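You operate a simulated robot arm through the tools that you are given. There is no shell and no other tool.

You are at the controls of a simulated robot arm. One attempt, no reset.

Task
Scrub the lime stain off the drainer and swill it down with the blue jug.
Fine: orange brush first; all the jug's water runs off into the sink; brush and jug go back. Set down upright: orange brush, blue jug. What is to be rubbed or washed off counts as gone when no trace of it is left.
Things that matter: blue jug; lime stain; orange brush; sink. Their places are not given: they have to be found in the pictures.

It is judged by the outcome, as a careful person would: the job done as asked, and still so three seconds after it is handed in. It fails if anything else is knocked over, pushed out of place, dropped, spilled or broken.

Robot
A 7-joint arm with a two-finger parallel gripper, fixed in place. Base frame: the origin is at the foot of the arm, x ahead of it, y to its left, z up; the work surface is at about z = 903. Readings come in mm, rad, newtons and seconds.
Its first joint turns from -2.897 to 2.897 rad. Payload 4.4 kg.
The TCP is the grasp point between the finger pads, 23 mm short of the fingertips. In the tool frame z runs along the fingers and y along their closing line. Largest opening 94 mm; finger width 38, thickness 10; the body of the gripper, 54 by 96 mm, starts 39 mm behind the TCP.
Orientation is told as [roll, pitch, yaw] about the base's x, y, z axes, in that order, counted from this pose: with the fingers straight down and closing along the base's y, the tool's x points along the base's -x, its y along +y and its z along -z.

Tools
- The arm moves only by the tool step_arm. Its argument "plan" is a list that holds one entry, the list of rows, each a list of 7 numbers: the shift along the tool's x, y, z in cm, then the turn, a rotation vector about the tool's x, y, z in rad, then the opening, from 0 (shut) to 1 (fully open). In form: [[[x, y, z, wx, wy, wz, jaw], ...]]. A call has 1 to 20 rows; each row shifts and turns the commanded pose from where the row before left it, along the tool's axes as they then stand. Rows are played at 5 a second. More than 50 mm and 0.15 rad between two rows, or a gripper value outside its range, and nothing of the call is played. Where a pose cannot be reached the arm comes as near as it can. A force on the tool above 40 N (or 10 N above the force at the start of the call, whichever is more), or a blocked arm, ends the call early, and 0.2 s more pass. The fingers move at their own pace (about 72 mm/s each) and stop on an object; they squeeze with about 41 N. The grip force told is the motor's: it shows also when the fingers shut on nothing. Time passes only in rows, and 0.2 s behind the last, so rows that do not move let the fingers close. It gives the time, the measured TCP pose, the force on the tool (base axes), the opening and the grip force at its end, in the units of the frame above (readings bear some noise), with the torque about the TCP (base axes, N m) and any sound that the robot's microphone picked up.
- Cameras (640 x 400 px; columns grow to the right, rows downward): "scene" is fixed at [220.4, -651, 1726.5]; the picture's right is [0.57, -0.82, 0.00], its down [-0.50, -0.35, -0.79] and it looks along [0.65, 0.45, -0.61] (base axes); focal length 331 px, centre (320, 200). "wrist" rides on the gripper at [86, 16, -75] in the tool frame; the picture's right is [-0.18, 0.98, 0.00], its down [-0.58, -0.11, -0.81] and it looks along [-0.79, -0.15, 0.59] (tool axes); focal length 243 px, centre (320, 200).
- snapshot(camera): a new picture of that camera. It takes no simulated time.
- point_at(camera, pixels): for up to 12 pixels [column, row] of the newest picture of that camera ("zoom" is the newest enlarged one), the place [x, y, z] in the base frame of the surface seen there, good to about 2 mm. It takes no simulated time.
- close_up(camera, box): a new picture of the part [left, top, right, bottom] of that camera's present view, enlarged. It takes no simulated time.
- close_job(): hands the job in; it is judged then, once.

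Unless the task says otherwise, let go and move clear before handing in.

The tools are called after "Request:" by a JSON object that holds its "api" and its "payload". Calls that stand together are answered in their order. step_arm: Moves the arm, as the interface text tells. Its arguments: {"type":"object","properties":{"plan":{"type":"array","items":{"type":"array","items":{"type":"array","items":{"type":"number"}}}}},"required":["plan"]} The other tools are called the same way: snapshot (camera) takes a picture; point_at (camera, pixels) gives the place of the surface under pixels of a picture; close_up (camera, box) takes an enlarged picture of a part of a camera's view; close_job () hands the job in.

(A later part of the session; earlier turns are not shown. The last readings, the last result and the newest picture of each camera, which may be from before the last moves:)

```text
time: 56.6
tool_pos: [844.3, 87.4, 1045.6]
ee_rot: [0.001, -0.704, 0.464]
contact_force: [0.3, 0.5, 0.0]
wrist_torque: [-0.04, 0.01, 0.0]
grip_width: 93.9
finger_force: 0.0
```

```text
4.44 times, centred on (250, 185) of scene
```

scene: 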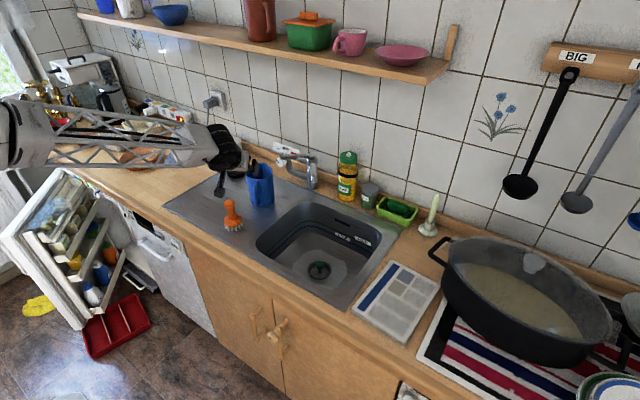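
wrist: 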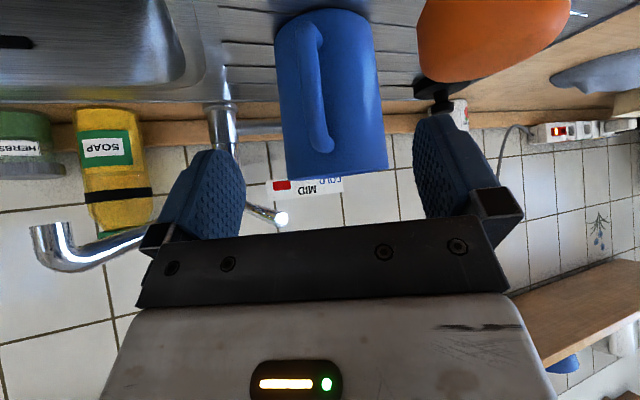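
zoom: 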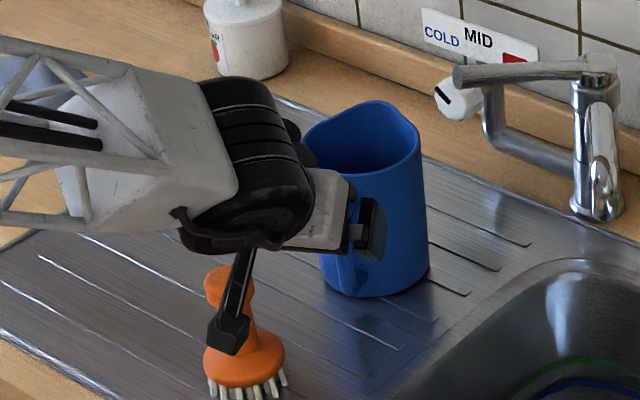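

The handle is between the finger positions, from (308,30) to (323,148) in the wrist view; the orange knob is to the right. I'll measure the bar precisely.

Request:
{"api": "point_at", "payload": {"camera": "wrist", "pixels": [[300, 50], [306, 50], [314, 50], [321, 50], [301, 80], [308, 80], [318, 80], [324, 80], [310, 120], [318, 120], [326, 120], [320, 145]]}}

Request:
{"api": "point_at", "payload": {"camera": "wrist", "pixels": [[310, 20], [308, 35], [322, 35], [315, 65], [313, 100], [330, 140], [278, 80], [380, 80], [345, 80], [435, 60], [490, 80], [560, 40]]}}

Request:
{"api": "close_up", "payload": {"camera": "wrist", "box": [250, 0, 410, 180]}}

```text
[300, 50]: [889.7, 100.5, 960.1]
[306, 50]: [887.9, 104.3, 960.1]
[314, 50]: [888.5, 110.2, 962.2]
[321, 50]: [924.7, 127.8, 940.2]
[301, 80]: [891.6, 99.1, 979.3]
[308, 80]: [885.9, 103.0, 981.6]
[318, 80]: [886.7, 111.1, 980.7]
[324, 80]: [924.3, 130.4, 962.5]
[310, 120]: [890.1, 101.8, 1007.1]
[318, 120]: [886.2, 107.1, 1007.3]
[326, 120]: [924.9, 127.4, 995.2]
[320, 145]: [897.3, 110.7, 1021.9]
```

```text
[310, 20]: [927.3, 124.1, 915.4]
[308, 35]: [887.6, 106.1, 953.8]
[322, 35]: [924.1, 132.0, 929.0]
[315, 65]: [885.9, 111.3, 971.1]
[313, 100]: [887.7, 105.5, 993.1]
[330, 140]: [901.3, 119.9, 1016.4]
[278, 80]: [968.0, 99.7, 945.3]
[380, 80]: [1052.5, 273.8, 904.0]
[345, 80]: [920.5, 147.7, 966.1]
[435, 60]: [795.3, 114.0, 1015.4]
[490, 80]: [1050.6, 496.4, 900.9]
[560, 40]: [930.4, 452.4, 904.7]
```

```text
2.22 times, centred on (330, 90) of wrist
```

zoom: 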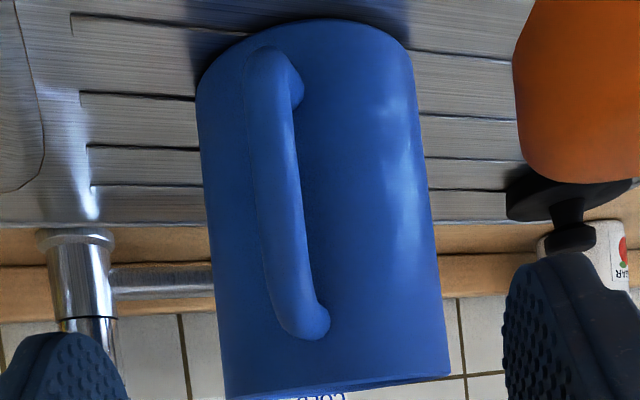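

Bar centre refined to (892,107.5). Advancing ~80 mm along the tool axis to straddle it.

Request:
{"api": "step_arm", "payload": {"plan": [[[0, -0.3, 1.5, 0, 0, 0, 1], [0, 0, 2, 0, 0, 0, 1], [0, 0, 2, 0, 0, 0, 1], [0, 0, 1.5, 0, 0, 0, 1], [0, 0, 0.97, 0, 0, 0, 1], [0, 0, 0, 0, 0, 0, 1]]]}}

Request:
{"api": "snapshot", "payload": {"camera": "wrist"}}

Request:
{"api": "close_up", "payload": {"camera": "scene", "box": [200, 140, 300, 230]}}

```text
time: 58.0
tool_pos: [892.4, 108.3, 984.7]
ee_rot: [-0.001, -0.701, 0.464]
contact_force: [-0.8, -0.6, -0.1]
wrist_torque: [0.0, -0.01, -0.02]
grip_width: 94.3
finger_force: 0.0
```

```text
taken
```

wrist: 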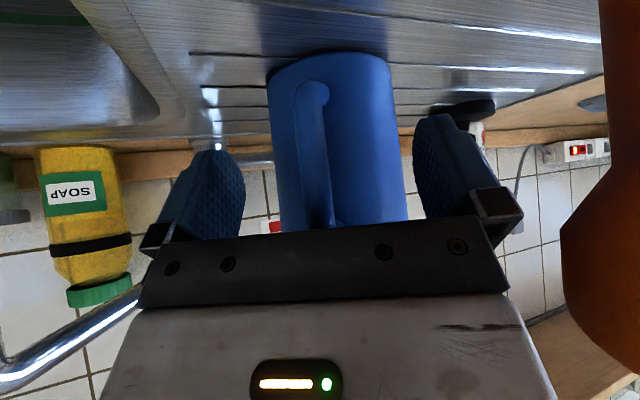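

```text
4.44 times, centred on (250, 185) of scene
```

zoom: 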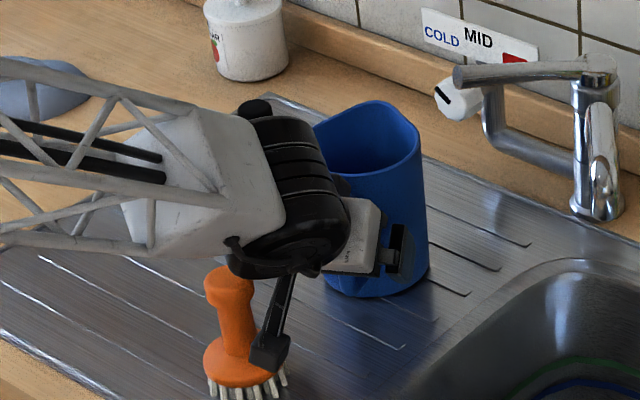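

No contact; the bar sits between the fingers and the camera clears the brush. Closing on the handle.

Request:
{"api": "step_arm", "payload": {"plan": [[[0, 0, 0, 0, 0, 0, 0.6], [0, 0, 0, 0, 0, 0, 0.35], [0, 0, 0, 0, 0, 0, 0.2], [0, 0, 0, 0, 0, 0, 0.1], [0, 0, 0, 0, 0, 0, 0], [0, 0, 0, 0, 0, 0, 0], [0, 0, 0, 0, 0, 0, 0], [0, 0, 0, 0, 0, 0, 0]]]}}

Request:
{"api": "snapshot", "payload": {"camera": "wrist"}}

Request:
{"api": "close_up", "payload": {"camera": "scene", "box": [200, 140, 300, 230]}}

```text
time: 59.8
tool_pos: [893.8, 107.8, 985.3]
ee_rot: [0.0, -0.703, 0.465]
contact_force: [0.1, -0.1, -0.4]
wrist_torque: [-0.09, -0.03, -0.01]
grip_width: 14.3
finger_force: 41.9
```

```text
taken
```

wrist: 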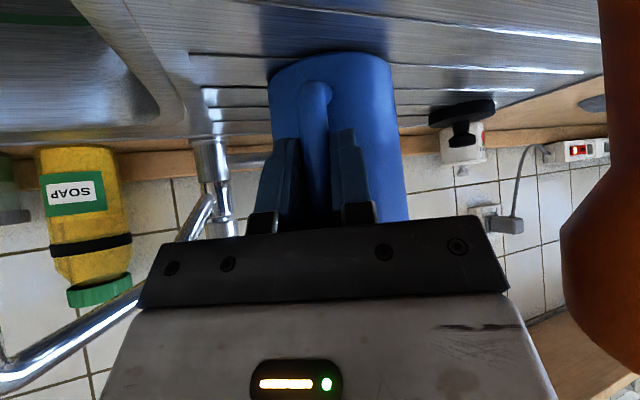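

```text
4.44 times, centred on (250, 185) of scene
```

zoom: 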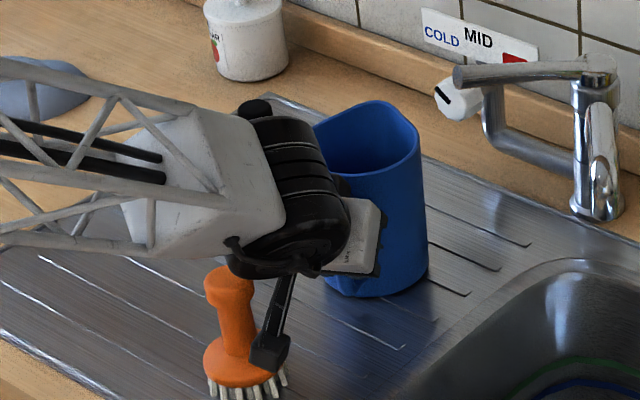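

Gripped at 14.3 mm with 42 N, jug undisturbed. Lifting slowly straight up and checking for slip.

Request:
{"api": "step_arm", "payload": {"plan": [[[-0.32, 0, -0.38, 0, 0, 0, 0], [-0.32, 0, -0.38, 0, 0, 0, 0], [-0.644, 0, -0.765, 0, 0, 0, 0], [-0.644, 0, -0.765, 0, 0, 0, 0], [-0.644, 0, -0.765, 0, 0, 0, 0], [0, 0, 0, 0, 0, 0, 0]]]}}

Request:
{"api": "snapshot", "payload": {"camera": "wrist"}}

Request:
{"api": "close_up", "payload": {"camera": "scene", "box": [200, 140, 300, 230]}}

```text
time: 61.2
tool_pos: [891.1, 107.7, 1026.4]
ee_rot: [0.0, -0.702, 0.463]
contact_force: [-0.5, -0.4, -3.9]
wrist_torque: [-0.14, 0.26, 0.01]
grip_width: 14.1
finger_force: 40.7
```

```text
taken
```

wrist: 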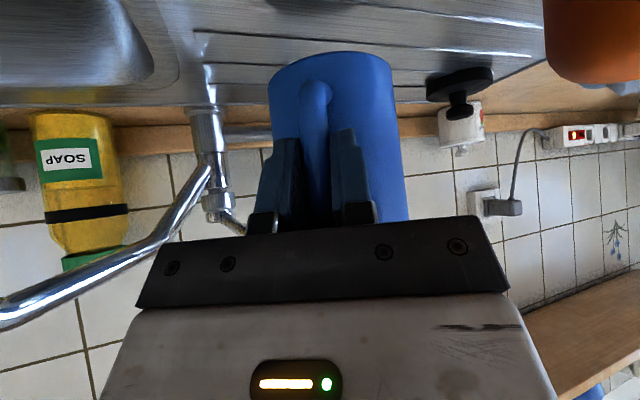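

```text
4.44 times, centred on (250, 185) of scene
```

zoom: 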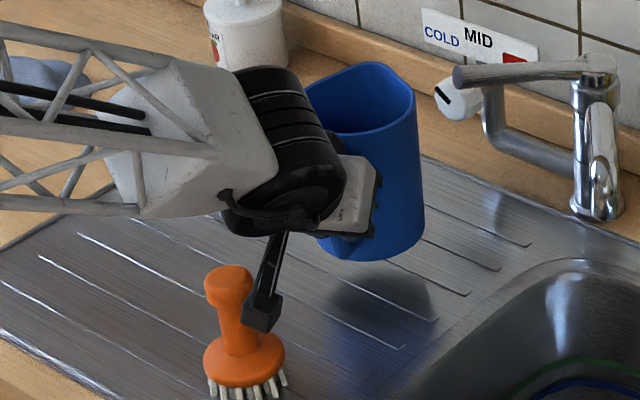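

The jug hangs level (≈3.9 N load), no slip. Raising it to clear the brush and carrying it smoothly toward the drainer's left end.

Request:
{"api": "step_arm", "payload": {"plan": [[[-0.9, 0, -1.07, 0, 0, 0, 0], [-1.333, 0, -1.583, 0, 0, 0, 0], [-1.333, 0, -1.583, 0, 0, 0, 0], [-1.333, 0, -1.583, 0, 0, 0, 0], [-1.333, 0, -1.583, 0, 0, 0, 0], [-1.333, 0, -1.583, 0, 0, 0, 0], [-0.433, 0, -0.513, 0, 0, 0, 0], [0.129, 0.978, -0.109, 0, 0, 0, 0], [0.258, 1.956, -0.218, 0, 0, 0, 0], [0.258, 1.956, -0.218, 0, 0, 0, 0], [0.258, 1.956, -0.218, 0, 0, 0, 0], [0.258, 1.956, -0.218, 0, 0, 0, 0], [0.258, 1.956, -0.218, 0, 0, 0, 0], [0.258, 1.956, -0.218, 0, 0, 0, 0], [0.258, 1.956, -0.218, 0, 0, 0, 0], [0.258, 1.956, -0.218, 0, 0, 0, 0], [0.258, 1.956, -0.218, 0, 0, 0, 0], [0.258, 1.956, -0.218, 0, 0, 0, 0], [0.258, 1.956, -0.218, 0, 0, 0, 0], [0.129, 0.978, -0.109, 0, 0, 0, 0]]]}}

Request:
{"api": "close_up", "payload": {"camera": "scene", "box": [120, 90, 300, 240]}}

```text
time: 65.4
tool_pos: [748.4, 299.5, 1149.0]
ee_rot: [-0.001, -0.702, 0.461]
contact_force: [0.4, 0.4, -3.7]
wrist_torque: [-0.15, 0.27, 0.05]
grip_width: 13.9
finger_force: 40.9
```

```text
2.67 times, centred on (210, 165) of scene
```

zoom: 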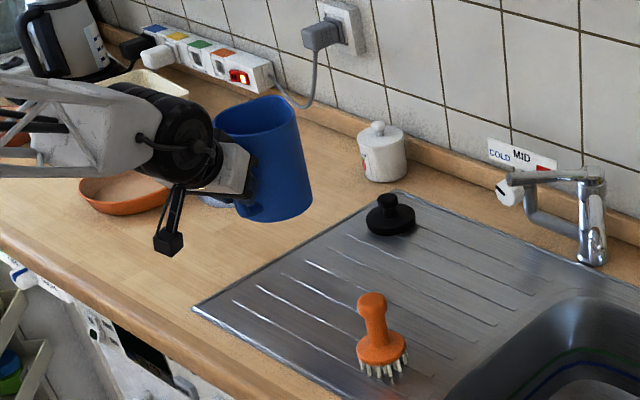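

The jug is upright and steady over the left of the drainer. Now turning it about the vertical so the spout faces the sink.

Request:
{"api": "step_arm", "payload": {"plan": [[[0, 0, 0, 0.043, 0, 0.051, 0], [0, 0, 0, 0.0857, 0, 0.1018, 0], [0, 0, 0, 0.0857, 0, 0.1018, 0], [0, 0, 0, 0.0857, 0, 0.1018, 0], [0, 0, 0, 0.0857, 0, 0.1018, 0], [0, 0, 0, 0.0857, 0, 0.1018, 0], [0, 0, 0, 0.0857, 0, 0.1018, 0], [0, 0, 0, 0.0857, 0, 0.1018, 0], [0, 0, 0, 0.0857, 0, 0.1018, 0], [0, 0, 0, 0.0857, 0, 0.1018, 0], [0, 0, 0, 0.0857, 0, 0.1018, 0], [0, 0, 0, 0.0857, 0, 0.1018, 0], [0, 0, 0, 0.0857, 0, 0.1018, 0], [0, 0, 0, 0.0857, 0, 0.1018, 0], [0, 0, 0, 0.043, 0, 0.051, 0], [0, 0, 0, 0, 0, 0, 0]]]}}

Request:
{"api": "snapshot", "payload": {"camera": "wrist"}}

Request:
{"api": "close_up", "payload": {"camera": "scene", "box": [120, 90, 300, 240]}}

```text
time: 68.8
tool_pos: [751.1, 299.5, 1148.1]
ee_rot: [0.005, -0.7, -1.403]
contact_force: [0.8, -0.1, -3.8]
wrist_torque: [0.29, 0.09, -0.03]
grip_width: 13.9
finger_force: 40.7
```

```text
taken
```

wrist: 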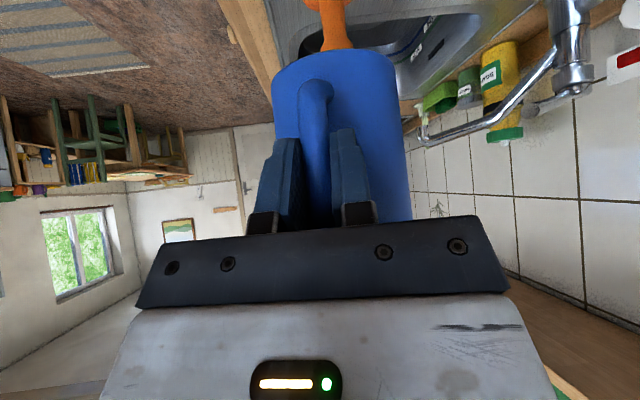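

```text
2.67 times, centred on (210, 165) of scene
```

zoom: 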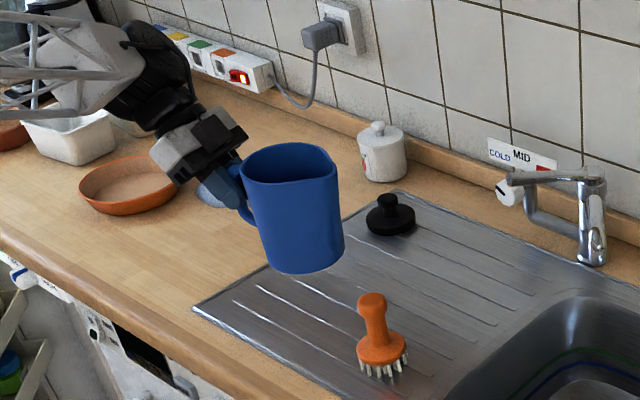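

Request:
{"api": "close_up", "payload": {"camera": "scene", "box": [180, 135, 230, 170]}}

Request:
{"api": "point_at", "payload": {"camera": "zoom", "pixels": [[200, 170], [280, 140], [280, 120], [280, 160], [240, 150], [320, 150], [330, 130], [230, 130], [335, 300], [260, 80], [150, 100], [370, 150]]}}

```text
11.43 times, centred on (205, 152) of scene
```

zoom: 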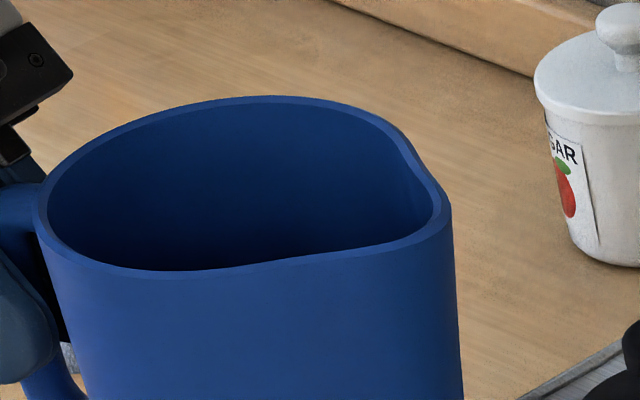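

```text
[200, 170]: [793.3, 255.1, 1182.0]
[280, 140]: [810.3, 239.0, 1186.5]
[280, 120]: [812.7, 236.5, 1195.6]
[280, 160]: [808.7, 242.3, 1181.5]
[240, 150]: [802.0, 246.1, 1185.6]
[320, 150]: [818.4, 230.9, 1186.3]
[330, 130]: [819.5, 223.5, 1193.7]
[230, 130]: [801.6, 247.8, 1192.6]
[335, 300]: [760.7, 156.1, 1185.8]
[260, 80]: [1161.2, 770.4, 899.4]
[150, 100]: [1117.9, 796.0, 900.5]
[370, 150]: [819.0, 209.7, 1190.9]
```

Request:
{"api": "point_at", "payload": {"camera": "zoom", "pixels": [[190, 265], [170, 262], [150, 258], [220, 262], [120, 245], [250, 255], [300, 245], [350, 238], [400, 220], [80, 225]]}}

```text
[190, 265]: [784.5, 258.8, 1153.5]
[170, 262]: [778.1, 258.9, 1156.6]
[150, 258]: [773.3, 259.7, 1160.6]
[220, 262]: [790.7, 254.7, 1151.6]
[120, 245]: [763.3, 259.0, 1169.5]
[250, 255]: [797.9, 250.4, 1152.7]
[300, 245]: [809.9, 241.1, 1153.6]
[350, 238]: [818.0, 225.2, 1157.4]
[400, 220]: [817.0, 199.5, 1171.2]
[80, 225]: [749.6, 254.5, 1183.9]
```

Water level is below z≈1150 (under ~60% full), so a moderate tilt is safe. Tilting 0.6 rad while still short of pouring and moving the lip over the stain.

Request:
{"api": "step_arm", "payload": {"plan": [[[1.0, 0.4, 0, 0, 0.06, 0, 0], [0, 0, 0, 0, 0.1, 0, 0], [0, 0, 0, 0, 0.11, 0, 0], [0, 0, 0, 0, 0.11, 0, 0], [0, 0, 0, 0, 0.11, 0, 0], [0, 0, 0, 0, 0.11, 0, 0], [0.7, 0.35, 0.2, 0, 0, 0, 0], [1.4, 0.73, 0.42, 0, 0, 0, 0], [1.4, 0.73, 0.42, 0, 0, 0, 0], [1.4, 0.73, 0.42, 0, 0, 0, 0], [1.4, 0.73, 0.42, 0, 0, 0, 0], [1.4, 0.73, 0.42, 0, 0, 0, 0], [1.4, 0.73, 0.42, 0, 0, 0, 0], [1.4, 0.73, 0.42, 0, 0, 0, 0], [0.7, 0.35, 0.2, 0, 0, 0, 0], [0, 0, 0, 0, 0, 0, 0]]]}}

Request:
{"api": "close_up", "payload": {"camera": "scene", "box": [120, 90, 300, 240]}}

```text
time: 72.2
tool_pos: [792.7, 424.0, 1098.4]
ee_rot: [0.003, -0.099, -1.4]
contact_force: [0.4, 0.2, -3.4]
wrist_torque: [0.18, 0.03, 0.03]
grip_width: 14.3
finger_force: 41.3
```

```text
2.67 times, centred on (210, 165) of scene
```

zoom: 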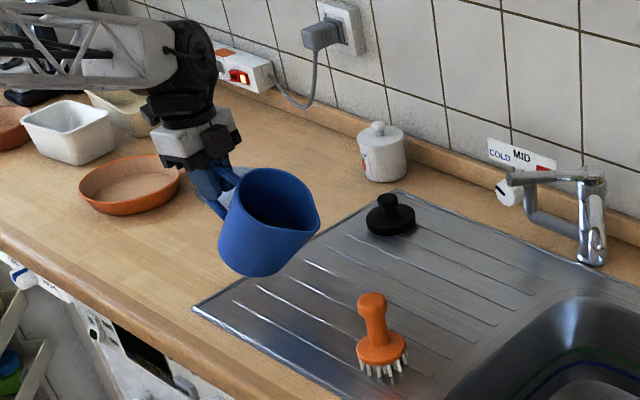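

Request:
{"api": "close_up", "payload": {"camera": "scene", "box": [175, 145, 225, 180]}}

Request:
{"api": "point_at", "payload": {"camera": "zoom", "pixels": [[460, 165], [250, 120], [320, 110], [300, 160], [270, 150], [330, 150], [400, 150], [420, 250], [250, 250], [300, 180]]}}

```text
11.43 times, centred on (200, 162) of scene
```

zoom: 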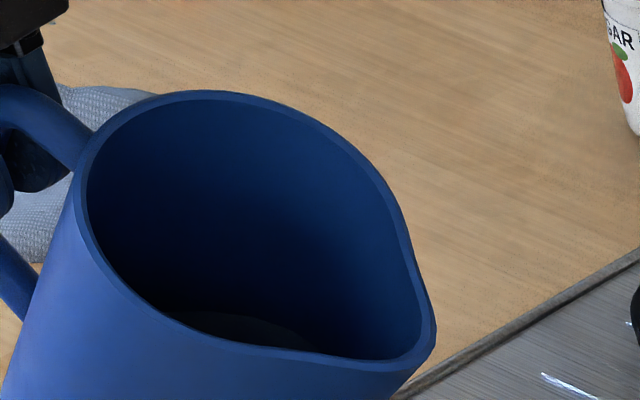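

```text
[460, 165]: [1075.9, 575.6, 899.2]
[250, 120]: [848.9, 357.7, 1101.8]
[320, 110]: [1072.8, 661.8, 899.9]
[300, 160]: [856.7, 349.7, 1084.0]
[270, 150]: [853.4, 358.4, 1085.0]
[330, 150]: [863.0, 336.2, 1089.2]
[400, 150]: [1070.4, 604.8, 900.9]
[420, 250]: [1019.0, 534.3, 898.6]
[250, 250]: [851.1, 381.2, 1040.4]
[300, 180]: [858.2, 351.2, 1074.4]
```

A greyish water surface shows deep inside at zoom (250,328). Measuring it and the lip.

Request:
{"api": "point_at", "payload": {"camera": "zoom", "pixels": [[250, 328], [230, 320], [280, 338], [432, 330], [425, 345], [420, 290], [390, 358], [300, 345]]}}

```text
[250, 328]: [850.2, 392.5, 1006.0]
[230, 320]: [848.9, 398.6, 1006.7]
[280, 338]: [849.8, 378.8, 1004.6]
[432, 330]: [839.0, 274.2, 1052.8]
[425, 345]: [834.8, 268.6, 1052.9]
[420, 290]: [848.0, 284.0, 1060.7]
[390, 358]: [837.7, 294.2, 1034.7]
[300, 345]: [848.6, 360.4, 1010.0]
```

Water surface is at z≈1005, lip at about (837,270,1053): about 47 mm margin, so the pour will begin near 1.0 rad. Tilting to 1.0 rad while bringing the lip over the stain at (805,330).

Request:
{"api": "step_arm", "payload": {"plan": [[[0.37, -0.16, 0.0, 0, 0.04, 0, 0], [0.37, -0.16, 0.0, 0, 0.04, 0, 0], [0.37, -0.16, 0.02, 0, 0.04, 0, 0], [0.37, -0.16, 0.02, 0, 0.04, 0, 0], [0.37, -0.16, 0.03, 0, 0.04, 0, 0], [0.37, -0.16, 0.05, 0, 0.04, 0, 0], [0.37, -0.16, 0.06, 0, 0.04, 0, 0], [0.37, -0.16, 0.08, 0, 0.04, 0, 0], [0, 0, 0, 0, 0, 0, 0]]]}}

Request:
{"api": "close_up", "payload": {"camera": "scene", "box": [150, 120, 260, 240]}}

```text
time: 74.2
tool_pos: [772.7, 452.1, 1097.3]
ee_rot: [0.002, 0.223, -1.4]
contact_force: [-0.1, 0.8, -3.2]
wrist_torque: [0.1, 0.06, -0.03]
grip_width: 13.7
finger_force: 41.1
```

```text
3.33 times, centred on (205, 180) of scene
```

zoom: 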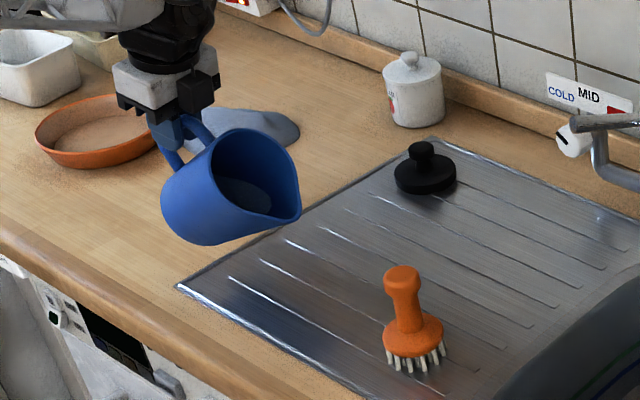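

Request:
{"api": "point_at", "payload": {"camera": "zoom", "pixels": [[297, 215], [290, 221], [245, 195], [260, 205], [230, 190], [210, 243], [270, 135]]}}

Request:
{"api": "close_up", "payload": {"camera": "scene", "box": [190, 150, 250, 200]}}

```text
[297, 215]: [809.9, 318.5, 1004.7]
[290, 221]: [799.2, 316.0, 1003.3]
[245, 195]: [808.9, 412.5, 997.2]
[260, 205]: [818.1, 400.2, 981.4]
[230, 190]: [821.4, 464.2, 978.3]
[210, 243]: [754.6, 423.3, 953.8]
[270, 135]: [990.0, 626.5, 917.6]
```

```text
8.00 times, centred on (220, 175) of scene
```

zoom: 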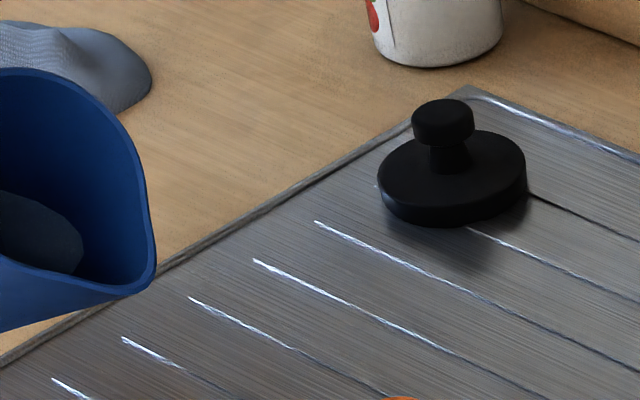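

Lip is at (806,317,1004), water 25 mm below it. Tilting on slowly toward the point of pouring with the lip held over the stain.

Request:
{"api": "step_arm", "payload": {"plan": [[[-0.24, 0, 0.08, 0, 0.03, 0, 0], [-0.24, 0, 0.08, 0, 0.03, 0, 0], [-0.24, 0, 0.08, 0, 0.03, 0, 0], [-0.24, 0, 0.08, 0, 0.03, 0, 0], [-0.24, 0, 0.08, 0, 0.03, 0, 0], [-0.24, 0, 0.08, 0, 0.03, 0, 0], [0, 0, 0, 0, 0, 0, 0]]]}}

Request:
{"api": "close_up", "payload": {"camera": "scene", "box": [150, 120, 260, 240]}}

```text
time: 75.8
tool_pos: [775.8, 438.3, 1087.7]
ee_rot: [0.002, 0.401, -1.398]
contact_force: [-0.9, -0.4, -3.2]
wrist_torque: [0.02, 0.0, -0.01]
grip_width: 14.0
finger_force: 40.7
```

```text
3.33 times, centred on (205, 180) of scene
```

zoom: 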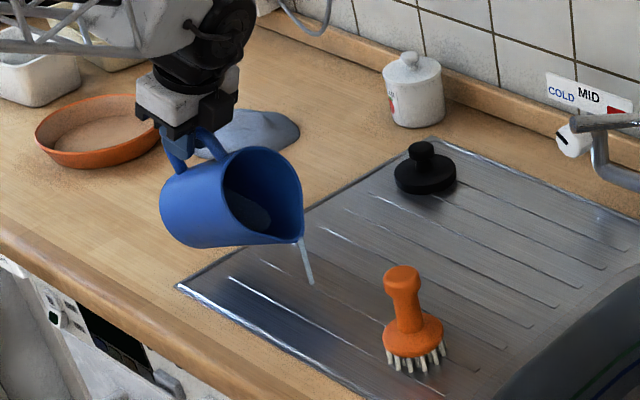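

A stream is leaving the lip and landing at scene (203,205) — right on the former stain. I'll keep pouring slowly while sweeping the stream over the stain area.

Request:
{"api": "step_arm", "payload": {"plan": [[[0.151, -0.6, 0.045, 0, 0.02, 0, 0], [0.151, -0.6, 0.045, 0, 0.02, 0, 0], [0.151, -0.6, 0.045, 0, 0.02, 0, 0], [0.151, -0.6, 0.045, 0, 0.02, 0, 0], [0.151, 0.6, 0.045, 0, 0.02, 0, 0], [0.151, 0.6, 0.045, 0, 0.02, 0, 0], [0.151, 0.6, 0.045, 0, 0.02, 0, 0], [0.151, 0.6, 0.045, 0, 0.02, 0, 0], [0, 0, 0, 0, 0, 0, 0]]]}}

Request:
{"api": "close_up", "payload": {"camera": "scene", "box": [150, 120, 260, 240]}}

```text
time: 77.8
tool_pos: [774.6, 450.7, 1090.4]
ee_rot: [0.001, 0.562, -1.398]
contact_force: [0.4, -0.3, -1.8]
wrist_torque: [-0.01, 0.02, 0.02]
grip_width: 13.8
finger_force: 40.9
```

```text
3.33 times, centred on (205, 180) of scene
```

zoom: 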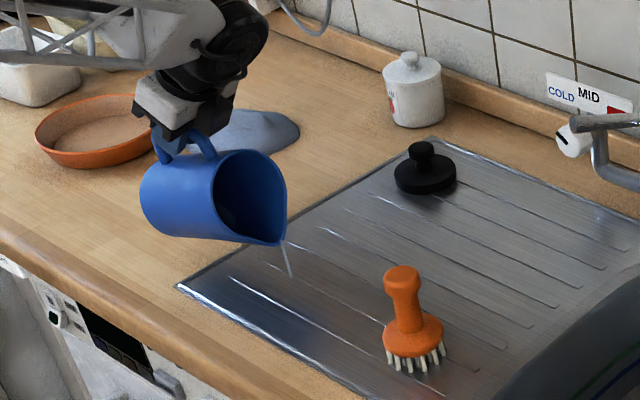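

The stream continues, landing around scene (196,203). Continuing the tilt with the second sweep back toward the sink side.

Request:
{"api": "step_arm", "payload": {"plan": [[[-0.471, 0.6, -0.42, 0, 0.02, 0, 0], [-0.471, 0.6, -0.42, 0, 0.02, 0, 0], [-0.471, 0.6, -0.42, 0, 0.02, 0, 0], [-0.471, 0.6, -0.42, 0, 0.02, 0, 0], [-0.471, -0.6, -0.42, 0, 0.02, 0, 0], [-0.471, -0.6, -0.42, 0, 0.02, 0, 0], [-0.471, -0.6, -0.42, 0, 0.02, 0, 0], [-0.471, -0.6, -0.42, 0, 0.02, 0, 0], [-0.471, -0.6, -0.42, 0, 0.02, 0, 0], [-0.471, -0.6, -0.42, 0, 0.02, 0, 0], [-0.471, -0.6, -0.42, 0, 0.02, 0, 0], [0, 0, 0, 0, 0, 0, 0]]]}}

Request:
{"api": "close_up", "payload": {"camera": "scene", "box": [150, 120, 260, 240]}}

```text
time: 80.4
tool_pos: [767.7, 381.5, 1094.8]
ee_rot: [0.002, 0.781, -1.396]
contact_force: [0.4, 0.6, -2.3]
wrist_torque: [-0.04, 0.02, -0.02]
grip_width: 13.9
finger_force: 40.7
```

```text
3.33 times, centred on (205, 180) of scene
```

zoom: 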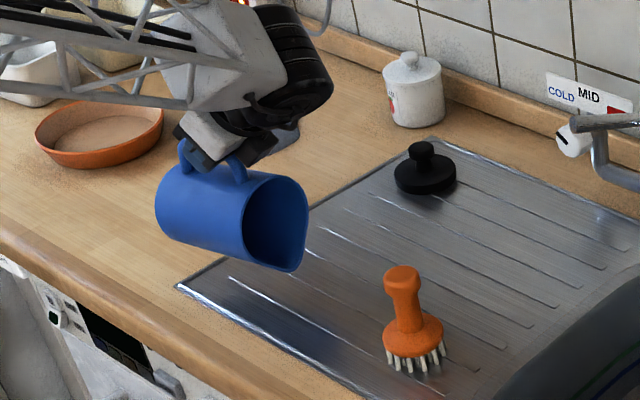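

Tilt is 85° and no stream visible at this instant; looking closer at the lip.

Request:
{"api": "close_up", "payload": {"camera": "scene", "box": [185, 165, 225, 215]}}

Request:
{"api": "point_at", "payload": {"camera": "scene", "pixels": [[199, 201], [197, 200]]}}

```text
8.00 times, centred on (205, 190) of scene
```

zoom: 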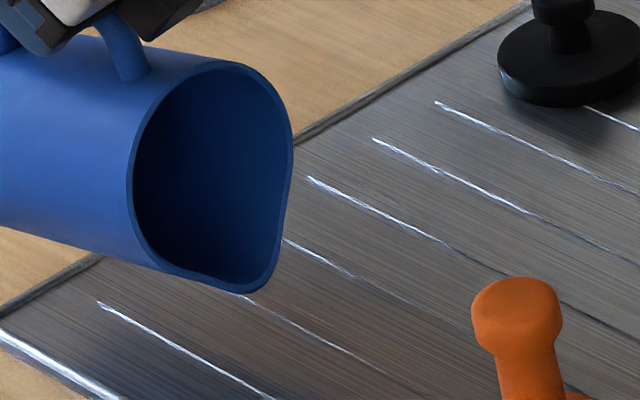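

```text
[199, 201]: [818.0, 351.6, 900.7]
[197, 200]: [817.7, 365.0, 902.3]
```

The jug still may hold a residue; tilting on past horizontal to about 112° with the lip held over the same area.

Request:
{"api": "step_arm", "payload": {"plan": [[[-0.26, 0.3, -0.457, 0, 0.04, 0, 0], [-0.26, 0.3, -0.457, 0, 0.04, 0, 0], [-0.26, 0.3, -0.457, 0, 0.04, 0, 0], [-0.26, 0.3, -0.457, 0, 0.04, 0, 0], [-0.26, 0.3, -0.457, 0, 0.04, 0, 0], [-0.26, 0.3, -0.457, 0, 0.04, 0, 0], [-0.15, 0, -0.504, 0, 0.04, 0, 0], [-0.15, 0, -0.504, 0, 0.04, 0, 0], [-0.15, 0, -0.504, 0, 0.04, 0, 0], [-0.15, 0, -0.504, 0, 0.04, 0, 0], [-0.15, 0, -0.504, 0, 0.04, 0, 0], [-0.15, 0, -0.504, 0, 0.04, 0, 0], [0, 0, 0, 0, 0, 0, 0], [0, 0, 0, 0, 0, 0, 0], [0, 0, 0, 0, 0, 0, 0]]]}}

Request:
{"api": "close_up", "payload": {"camera": "scene", "box": [150, 120, 260, 240]}}

```text
time: 83.6
tool_pos: [795.5, 322.1, 1105.9]
ee_rot: [0.006, 1.261, -1.392]
contact_force: [-0.4, -0.6, -3.1]
wrist_torque: [-0.12, 0.0, -0.01]
grip_width: 13.9
finger_force: 41.4
```

```text
3.33 times, centred on (205, 180) of scene
```

zoom: 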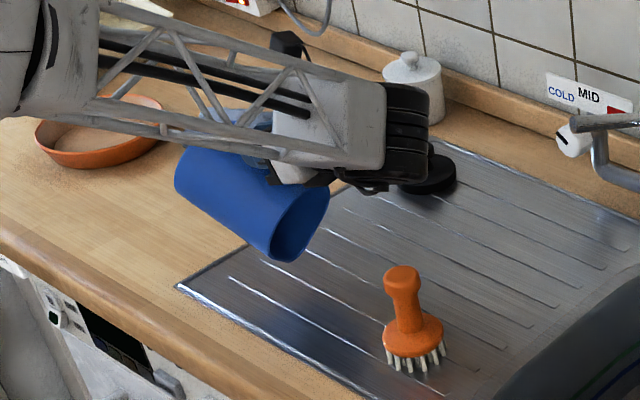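

Fully inverted past 110°, no stream visible. Holding for a second and checking the weight.

Request:
{"api": "step_arm", "payload": {"plan": [[[0, 0, 0, 0, 0, 0, 0], [0, 0, 0, 0, 0, 0, 0], [0, 0, 0, 0, 0, 0, 0], [0, 0, 0, 0, 0, 0, 0], [0, 0, 0, 0, 0, 0, 0]]]}}

Request:
{"api": "close_up", "payload": {"camera": "scene", "box": [165, 165, 255, 225]}}

Request:
{"api": "snapshot", "payload": {"camera": "scene"}}

```text
time: 84.8
tool_pos: [796.8, 321.2, 1104.5]
ee_rot: [0.008, 1.261, -1.392]
contact_force: [0.5, -0.3, -0.5]
wrist_torque: [-0.13, 0.0, 0.01]
grip_width: 13.7
finger_force: 40.9
```

```text
6.67 times, centred on (210, 195) of scene
```

zoom: 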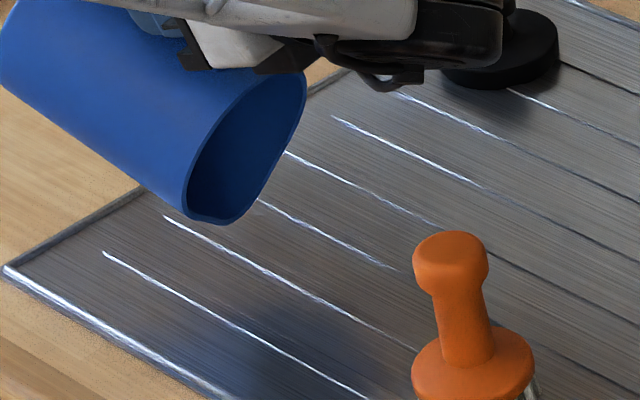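

```text
taken
```

scene: 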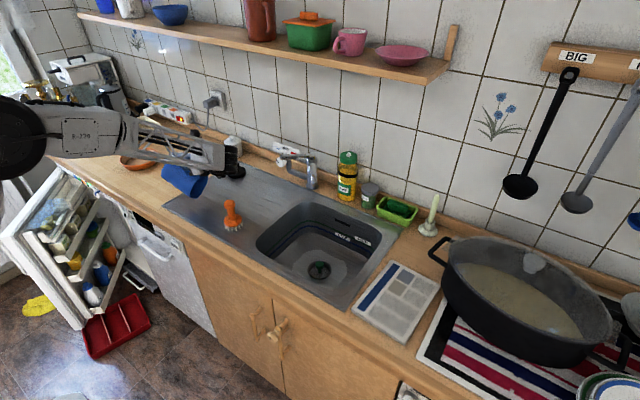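

The jug is empty and the drainer under the lip is bare. I'll raise 40 mm and turn the jug back upright.

Request:
{"api": "step_arm", "payload": {"plan": [[[1.27, 0, -0.41, 0, 0, 0, 0], [1.27, 0, -0.41, 0, 0, 0, 0], [1.27, 0, -0.41, 0, 0, 0, 0], [0, 0, 0, 0, -0.1, 0, 0], [0, 0, 0, 0, -0.14, 0, 0], [0, 0, 0, 0, -0.14, 0, 0], [0, 0, 0, 0, -0.14, 0, 0], [0, 0, 0, 0, -0.14, 0, 0], [0, 0, 0, 0, -0.14, 0, 0], [0, 0, 0, 0, -0.14, 0, 0], [0, 0, 0, 0, -0.14, 0, 0], [0, 0, 0, 0, -0.14, 0, 0], [0, 0, 0, 0, -0.14, 0, 0], [0, 0, 0, 0, -0.14, 0, 0], [0, 0, 0, 0, -0.14, 0, 0], [0, 0, 0, 0, -0.14, 0, 0], [0, 0, 0, 0, -0.14, 0, 0], [0, 0, 0, 0, -0.04, 0, 0], [0, 0, 0, 0, 0, 0, 0]]]}}

Request:
{"api": "close_up", "payload": {"camera": "scene", "box": [120, 90, 300, 240]}}

Request:
{"api": "snapshot", "payload": {"camera": "wrist"}}

```text
time: 88.8
tool_pos: [796.0, 321.9, 1145.3]
ee_rot: [0.003, -0.7, -1.4]
contact_force: [-0.1, -0.7, -1.6]
wrist_torque: [0.14, 0.08, 0.0]
grip_width: 13.7
finger_force: 40.8
```

```text
2.67 times, centred on (210, 165) of scene
```

zoom: 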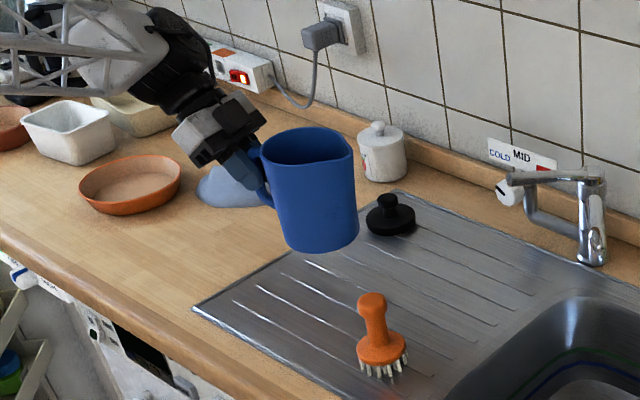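

```text
taken
```

wrist: 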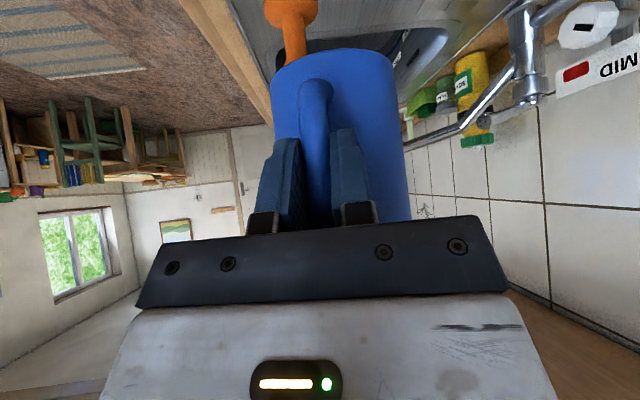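

Load is now ~1.5 N (empty jug). Checking the cleaned area up close before returning the jug.

Request:
{"api": "close_up", "payload": {"camera": "scene", "box": [180, 185, 230, 220]}}

Request:
{"api": "close_up", "payload": {"camera": "scene", "box": [200, 180, 300, 250]}}

```text
11.43 times, centred on (205, 202) of scene
```

zoom: 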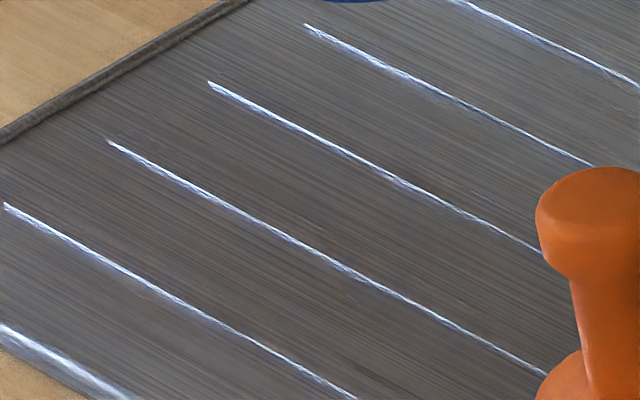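

```text
5.71 times, centred on (250, 215) of scene
```

zoom: 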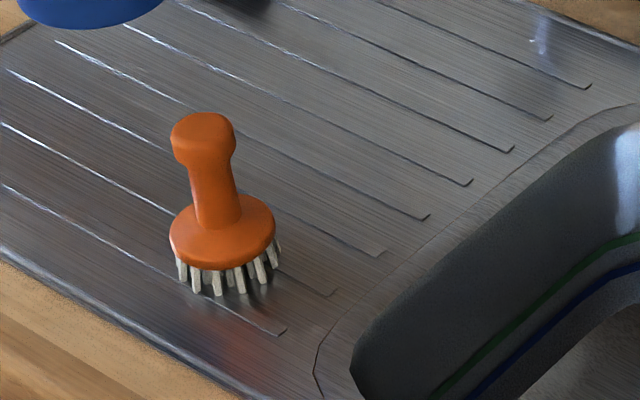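

Drainer is spotless. Turning the empty jug back to its original heading.

Request:
{"api": "step_arm", "payload": {"plan": [[[0, 0, 0, -0.043, 0, -0.051, 0], [0, 0, 0, -0.0857, 0, -0.1018, 0], [0, 0, 0, -0.0857, 0, -0.1018, 0], [0, 0, 0, -0.0857, 0, -0.1018, 0], [0, 0, 0, -0.0857, 0, -0.1018, 0], [0, 0, 0, -0.0857, 0, -0.1018, 0], [0, 0, 0, -0.0857, 0, -0.1018, 0], [0, 0, 0, -0.0857, 0, -0.1018, 0], [0, 0, 0, -0.0857, 0, -0.1018, 0], [0, 0, 0, -0.0857, 0, -0.1018, 0], [0, 0, 0, -0.0857, 0, -0.1018, 0], [0, 0, 0, -0.0857, 0, -0.1018, 0], [0, 0, 0, -0.0857, 0, -0.1018, 0], [0, 0, 0, -0.0857, 0, -0.1018, 0], [0, 0, 0, -0.043, 0, -0.051, 0], [0, 0, 0, 0, 0, 0, 0]]]}}

```text
time: 92.2
tool_pos: [796.2, 323.1, 1145.4]
ee_rot: [0.001, -0.705, 0.462]
contact_force: [0.2, -1.3, -2.9]
wrist_torque: [-0.1, 0.11, 0.01]
grip_width: 13.9
finger_force: 40.4
```

Request:
{"api": "step_arm", "payload": {"plan": [[[0.028, -0.98, -0.024, 0, 0, 0, 0], [0.056, -1.965, -0.047, 0, 0, 0, 0], [0.056, -1.965, -0.047, 0, 0, 0, 0], [0.056, -1.965, -0.047, 0, 0, 0, 0], [0.056, -1.965, -0.047, 0, 0, 0, 0], [0.056, -1.965, -0.047, 0, 0, 0, 0], [0.056, -1.965, -0.047, 0, 0, 0, 0], [0.056, -1.965, -0.047, 0, 0, 0, 0], [0.056, -1.965, -0.047, 0, 0, 0, 0], [0.056, -1.965, -0.047, 0, 0, 0, 0], [0.056, -1.965, -0.047, 0, 0, 0, 0], [0.056, -1.965, -0.047, 0, 0, 0, 0], [0.028, -0.98, -0.024, 0, 0, 0, 0], [0, 0, 0, 0, 0, 0, 0], [0, 0, 0, 0, 0, 0, 0]]]}}

Request:
{"api": "close_up", "payload": {"camera": "scene", "box": [180, 110, 300, 240]}}

```text
time: 95.4
tool_pos: [895.1, 105.5, 1145.6]
ee_rot: [0.002, -0.705, 0.463]
contact_force: [-0.3, -0.5, -1.9]
wrist_torque: [-0.07, 0.12, 0.02]
grip_width: 13.6
finger_force: 40.7
```

```text
3.08 times, centred on (240, 175) of scene
```

zoom: 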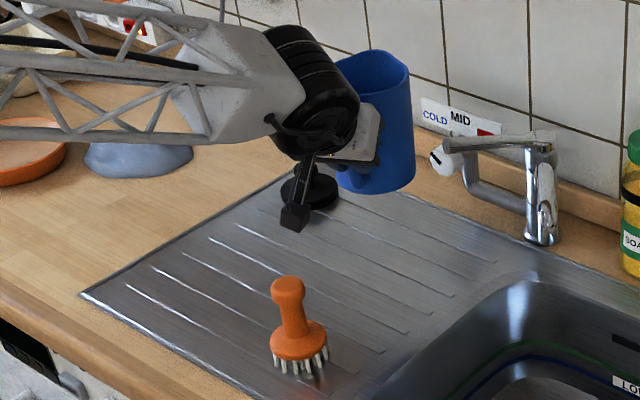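

Jug is above its original place. Lowering straight down, first to ~13 mm above the surface.

Request:
{"api": "step_arm", "payload": {"plan": [[[0.67, 0.22, 0.8, 0, 0, 0, 0], [1.35, 0, 1.605, 0, 0, 0, 0], [1.35, 0, 1.605, 0, 0, 0, 0], [1.35, 0, 1.605, 0, 0, 0, 0], [1.35, 0, 1.605, 0, 0, 0, 0], [1.35, 0, 1.605, 0, 0, 0, 0], [1.35, 0, 1.605, 0, 0, 0, 0], [0.67, 0, 0.8, 0, 0, 0, 0], [0, 0, 0, 0, 0, 0, 0]]]}}

Request:
{"api": "close_up", "payload": {"camera": "scene", "box": [200, 140, 300, 230]}}

Request:
{"api": "snapshot", "payload": {"camera": "wrist"}}

```text
time: 97.4
tool_pos: [893.7, 108.9, 998.3]
ee_rot: [0.0, -0.705, 0.463]
contact_force: [0.1, 0.2, -2.0]
wrist_torque: [-0.09, 0.15, -0.03]
grip_width: 13.7
finger_force: 41.2
```

```text
4.44 times, centred on (250, 185) of scene
```

zoom: 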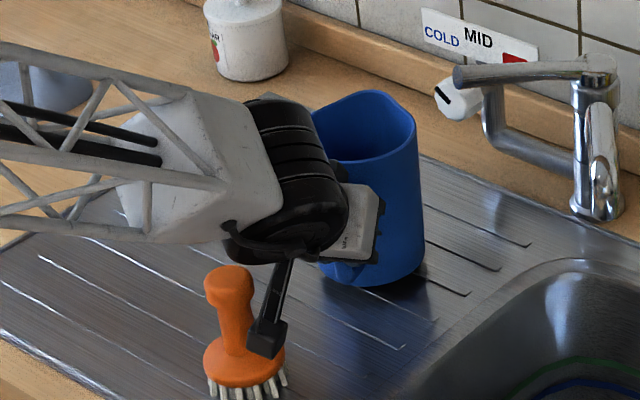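

```text
taken
```

wrist: 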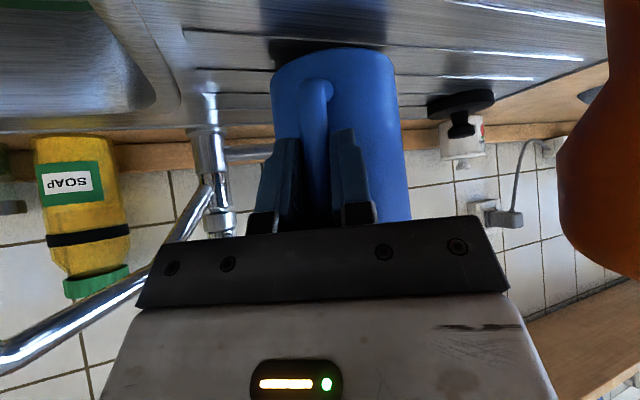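

About 12 mm to go; lowering gently and watching the force.

Request:
{"api": "step_arm", "payload": {"plan": [[[0.39, 0, 0.46, 0, 0, 0, 0], [0.26, 0, 0.31, 0, 0, 0, 0], [0.06, 0, 0.08, 0, 0, 0, 0], [0, 0, 0, 0, 0, 0, 0]]]}}

```text
time: 98.4
tool_pos: [893.9, 108.4, 987.1]
ee_rot: [0.0, -0.703, 0.463]
contact_force: [-1.0, -0.5, 5.8]
wrist_torque: [0.42, -0.91, -0.05]
grip_width: 13.9
finger_force: 41.2
```

The far bottom edge touched first (torque points to the spout side), so the jug is pitched forward ~0.02 rad in the grip. I'll level it and lower the last bit.

Request:
{"api": "step_arm", "payload": {"plan": [[[0, 0, 0, 0, -0.02, 0, 0], [0.064, 0, 0.077, 0, 0, 0, 0], [0, 0, 0, 0, 0, 0, 0]]]}}

```text
time: 99.2
tool_pos: [893.6, 106.6, 986.0]
ee_rot: [0.0, -0.724, 0.464]
contact_force: [-2.1, -1.3, 5.0]
wrist_torque: [-0.01, 0.0, -0.03]
grip_width: 14.1
finger_force: 40.9
```

Now the near edge carries the load, so it is within a fraction of a degree of level. A tiny trim, then release.

Request:
{"api": "step_arm", "payload": {"plan": [[[0, 0, 0, 0, 0.008, 0, 0], [0, 0, 0, 0, 0, 0, 0]]]}}

```text
time: 99.8
tool_pos: [893.3, 109.7, 985.7]
ee_rot: [0.001, -0.717, 0.462]
contact_force: [2.2, 0.3, 7.5]
wrist_torque: [0.12, -0.48, 0.0]
grip_width: 13.7
finger_force: 40.7
```

Contact is now centred under the jug. Opening the fingers gradually.

Request:
{"api": "step_arm", "payload": {"plan": [[[0, 0, 0, 0, 0, 0, 0.16], [0, 0, 0, 0, 0, 0, 0.2], [0, 0, 0, 0, 0, 0, 0.3], [0, 0, 0, 0, 0, 0, 0.5], [0, 0, 0, 0, 0, 0, 0.8], [0, 0, 0, 0, 0, 0, 1], [0, 0, 0, 0, 0, 0, 1]]]}}

Request:
{"api": "snapshot", "payload": {"camera": "wrist"}}

Request:
{"api": "close_up", "payload": {"camera": "scene", "box": [200, 140, 300, 230]}}

```text
time: 101.4
tool_pos: [894.3, 108.9, 984.8]
ee_rot: [0.002, -0.712, 0.462]
contact_force: [0.2, -0.6, 0.2]
wrist_torque: [0.02, 0.01, -0.01]
grip_width: 94.0
finger_force: 0.0
```

```text
taken
```

wrist: 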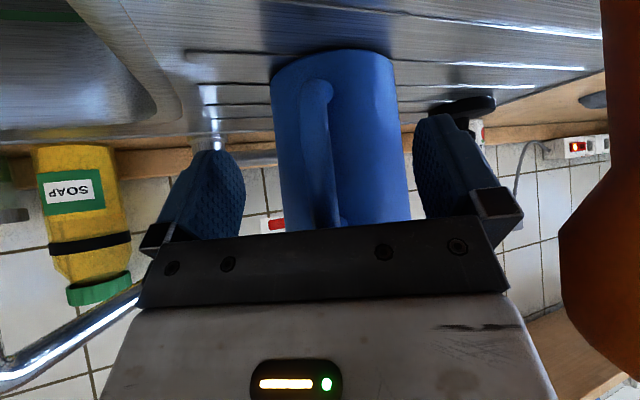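

```text
4.44 times, centred on (250, 185) of scene
```

zoom: 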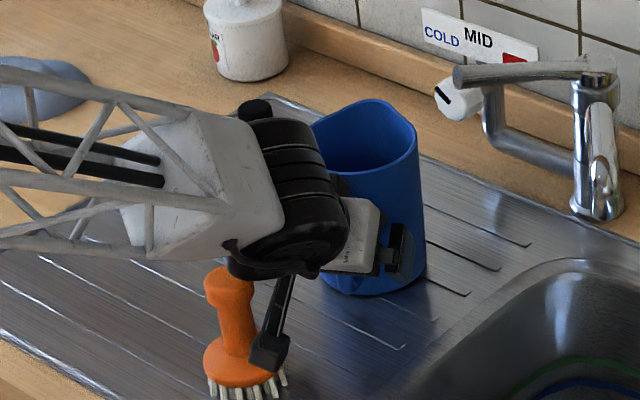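

The jug stands on its own. Backing out along the approach line, then rising clear.

Request:
{"api": "step_arm", "payload": {"plan": [[[0, 0, -1.5, 0, 0, 0, 1], [0, 0, -2.5, 0, 0, 0, 1], [0, 0, -4, 0, 0, 0, 1], [-1.9, 0, -2.3, 0, 0, 0, 1], [-2.2, 0, -2.7, 0, 0, 0, 1], [-2.2, 0, -2.7, 0, 0, 0, 1], [-2.2, 0, -2.7, 0, 0, 0, 1], [0, 0, 0, 0, 0, 0, 1]]]}}

Request:
{"api": "snapshot", "payload": {"camera": "wrist"}}

Request:
{"api": "snapshot", "payload": {"camera": "scene"}}

```text
time: 103.2
tool_pos: [841.6, 83.5, 1181.6]
ee_rot: [0.002, -0.714, 0.463]
contact_force: [0.0, 0.1, -0.1]
wrist_torque: [0.02, 0.0, 0.0]
grip_width: 94.0
finger_force: 0.0
```

```text
taken
```

wrist: 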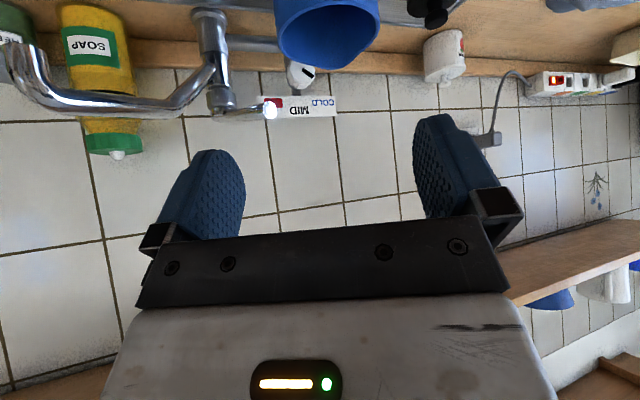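

```text
taken
```

scene: 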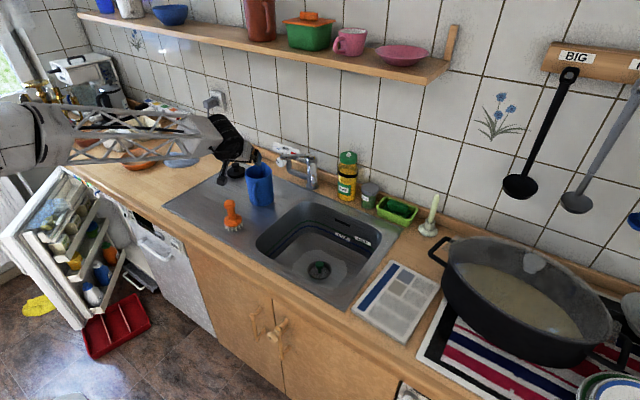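

Jug and brush both stand in place. Moving the arm well away and checking the final state.

Request:
{"api": "step_arm", "payload": {"plan": [[[0, 0, 0, 0, 0.14, 0, 1], [0, 0, 0, 0, 0.14, 0, 1], [0, 0, 0, 0, 0.14, 0, 1], [0, 0, 0, 0, 0.14, 0, 1], [0, 0, 0, 0, 0.14, 0, 1], [2, 3, -1, 0, 0, 0, 1], [2, 3, -1, 0, 0, 0, 1], [2, 3, -1, 0, 0, 0, 1], [2, 3, -1, 0, 0, 0, 1], [2, 3, 0, 0, 0, 0, 1], [2, 3, 0, 0, 0, 0, 1], [2, 3, 0, 0, 0, 0, 1], [2, 3, 0, 0, 0, 0, 1], [0, 0, 0, 0, 0, 0, 1]]]}}

Request:
{"api": "close_up", "payload": {"camera": "scene", "box": [160, 140, 300, 240]}}

Request:
{"api": "snapshot", "payload": {"camera": "wrist"}}

Request:
{"api": "snapshot", "payload": {"camera": "scene"}}

```text
time: 106.2
tool_pos: [588.9, 226.2, 1218.7]
ee_rot: [0.003, -0.014, 0.462]
contact_force: [-0.2, 0.4, -0.2]
wrist_torque: [0.03, 0.03, -0.01]
grip_width: 93.8
finger_force: 0.0
```

```text
4.00 times, centred on (230, 190) of scene
```

zoom: 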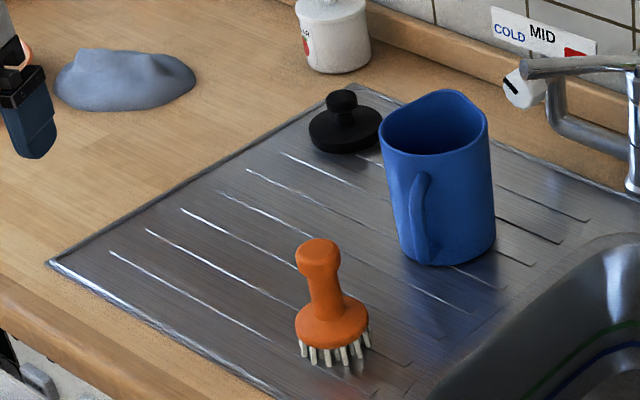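

```text
taken
```

wrist: 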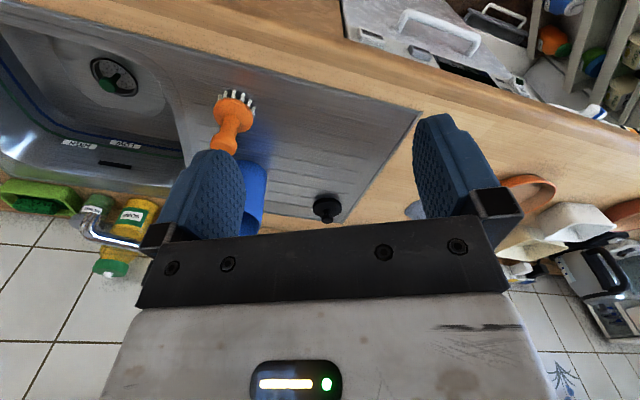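

```text
taken
```

scene: 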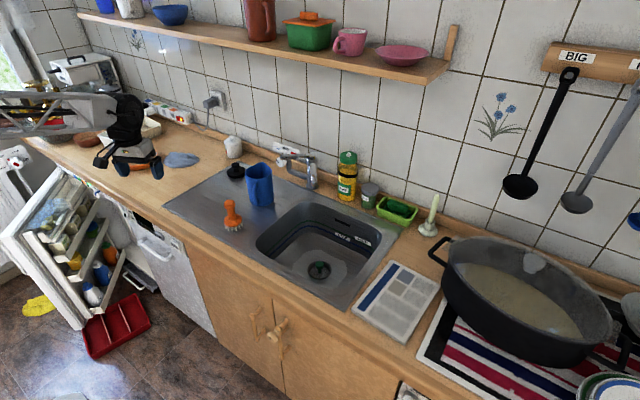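

The drainer looks clean from both cameras. A last magnified check of the stain area in both views and of the jug's and brush's places.

Request:
{"api": "close_up", "payload": {"camera": "wrist", "box": [240, 70, 420, 220]}}

Request:
{"api": "close_up", "payload": {"camera": "scene", "box": [185, 188, 225, 216]}}

Request:
{"api": "point_at", "payload": {"camera": "scene", "pixels": [[231, 202], [260, 185], [252, 185], [246, 176], [272, 174], [260, 164], [232, 224]]}}

```text
2.67 times, centred on (330, 145) of wrist
```

zoom: 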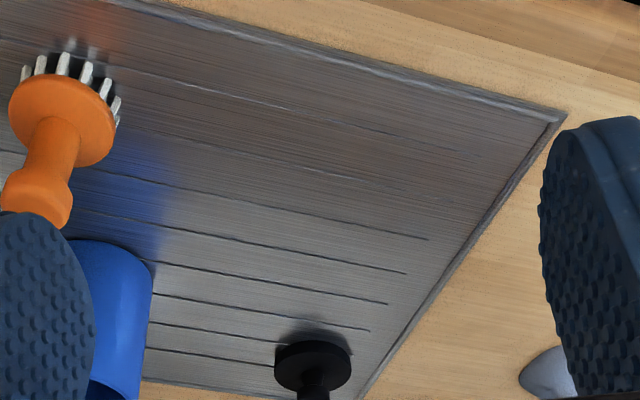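

```text
14.29 times, centred on (205, 202) of scene
```

zoom: 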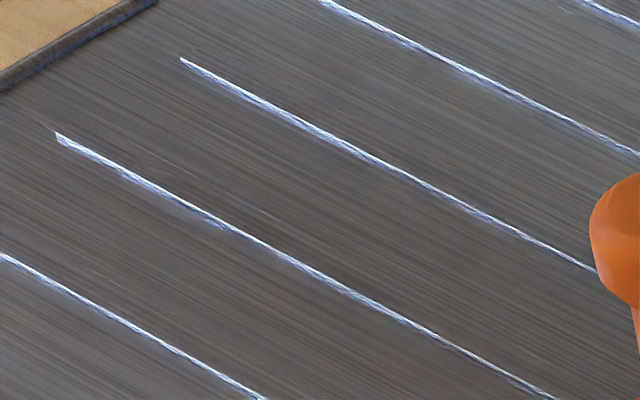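

```text
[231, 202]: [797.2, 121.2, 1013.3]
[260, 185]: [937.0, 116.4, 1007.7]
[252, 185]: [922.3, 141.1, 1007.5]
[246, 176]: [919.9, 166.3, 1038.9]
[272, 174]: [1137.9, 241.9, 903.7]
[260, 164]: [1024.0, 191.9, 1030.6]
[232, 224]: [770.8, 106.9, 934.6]
```

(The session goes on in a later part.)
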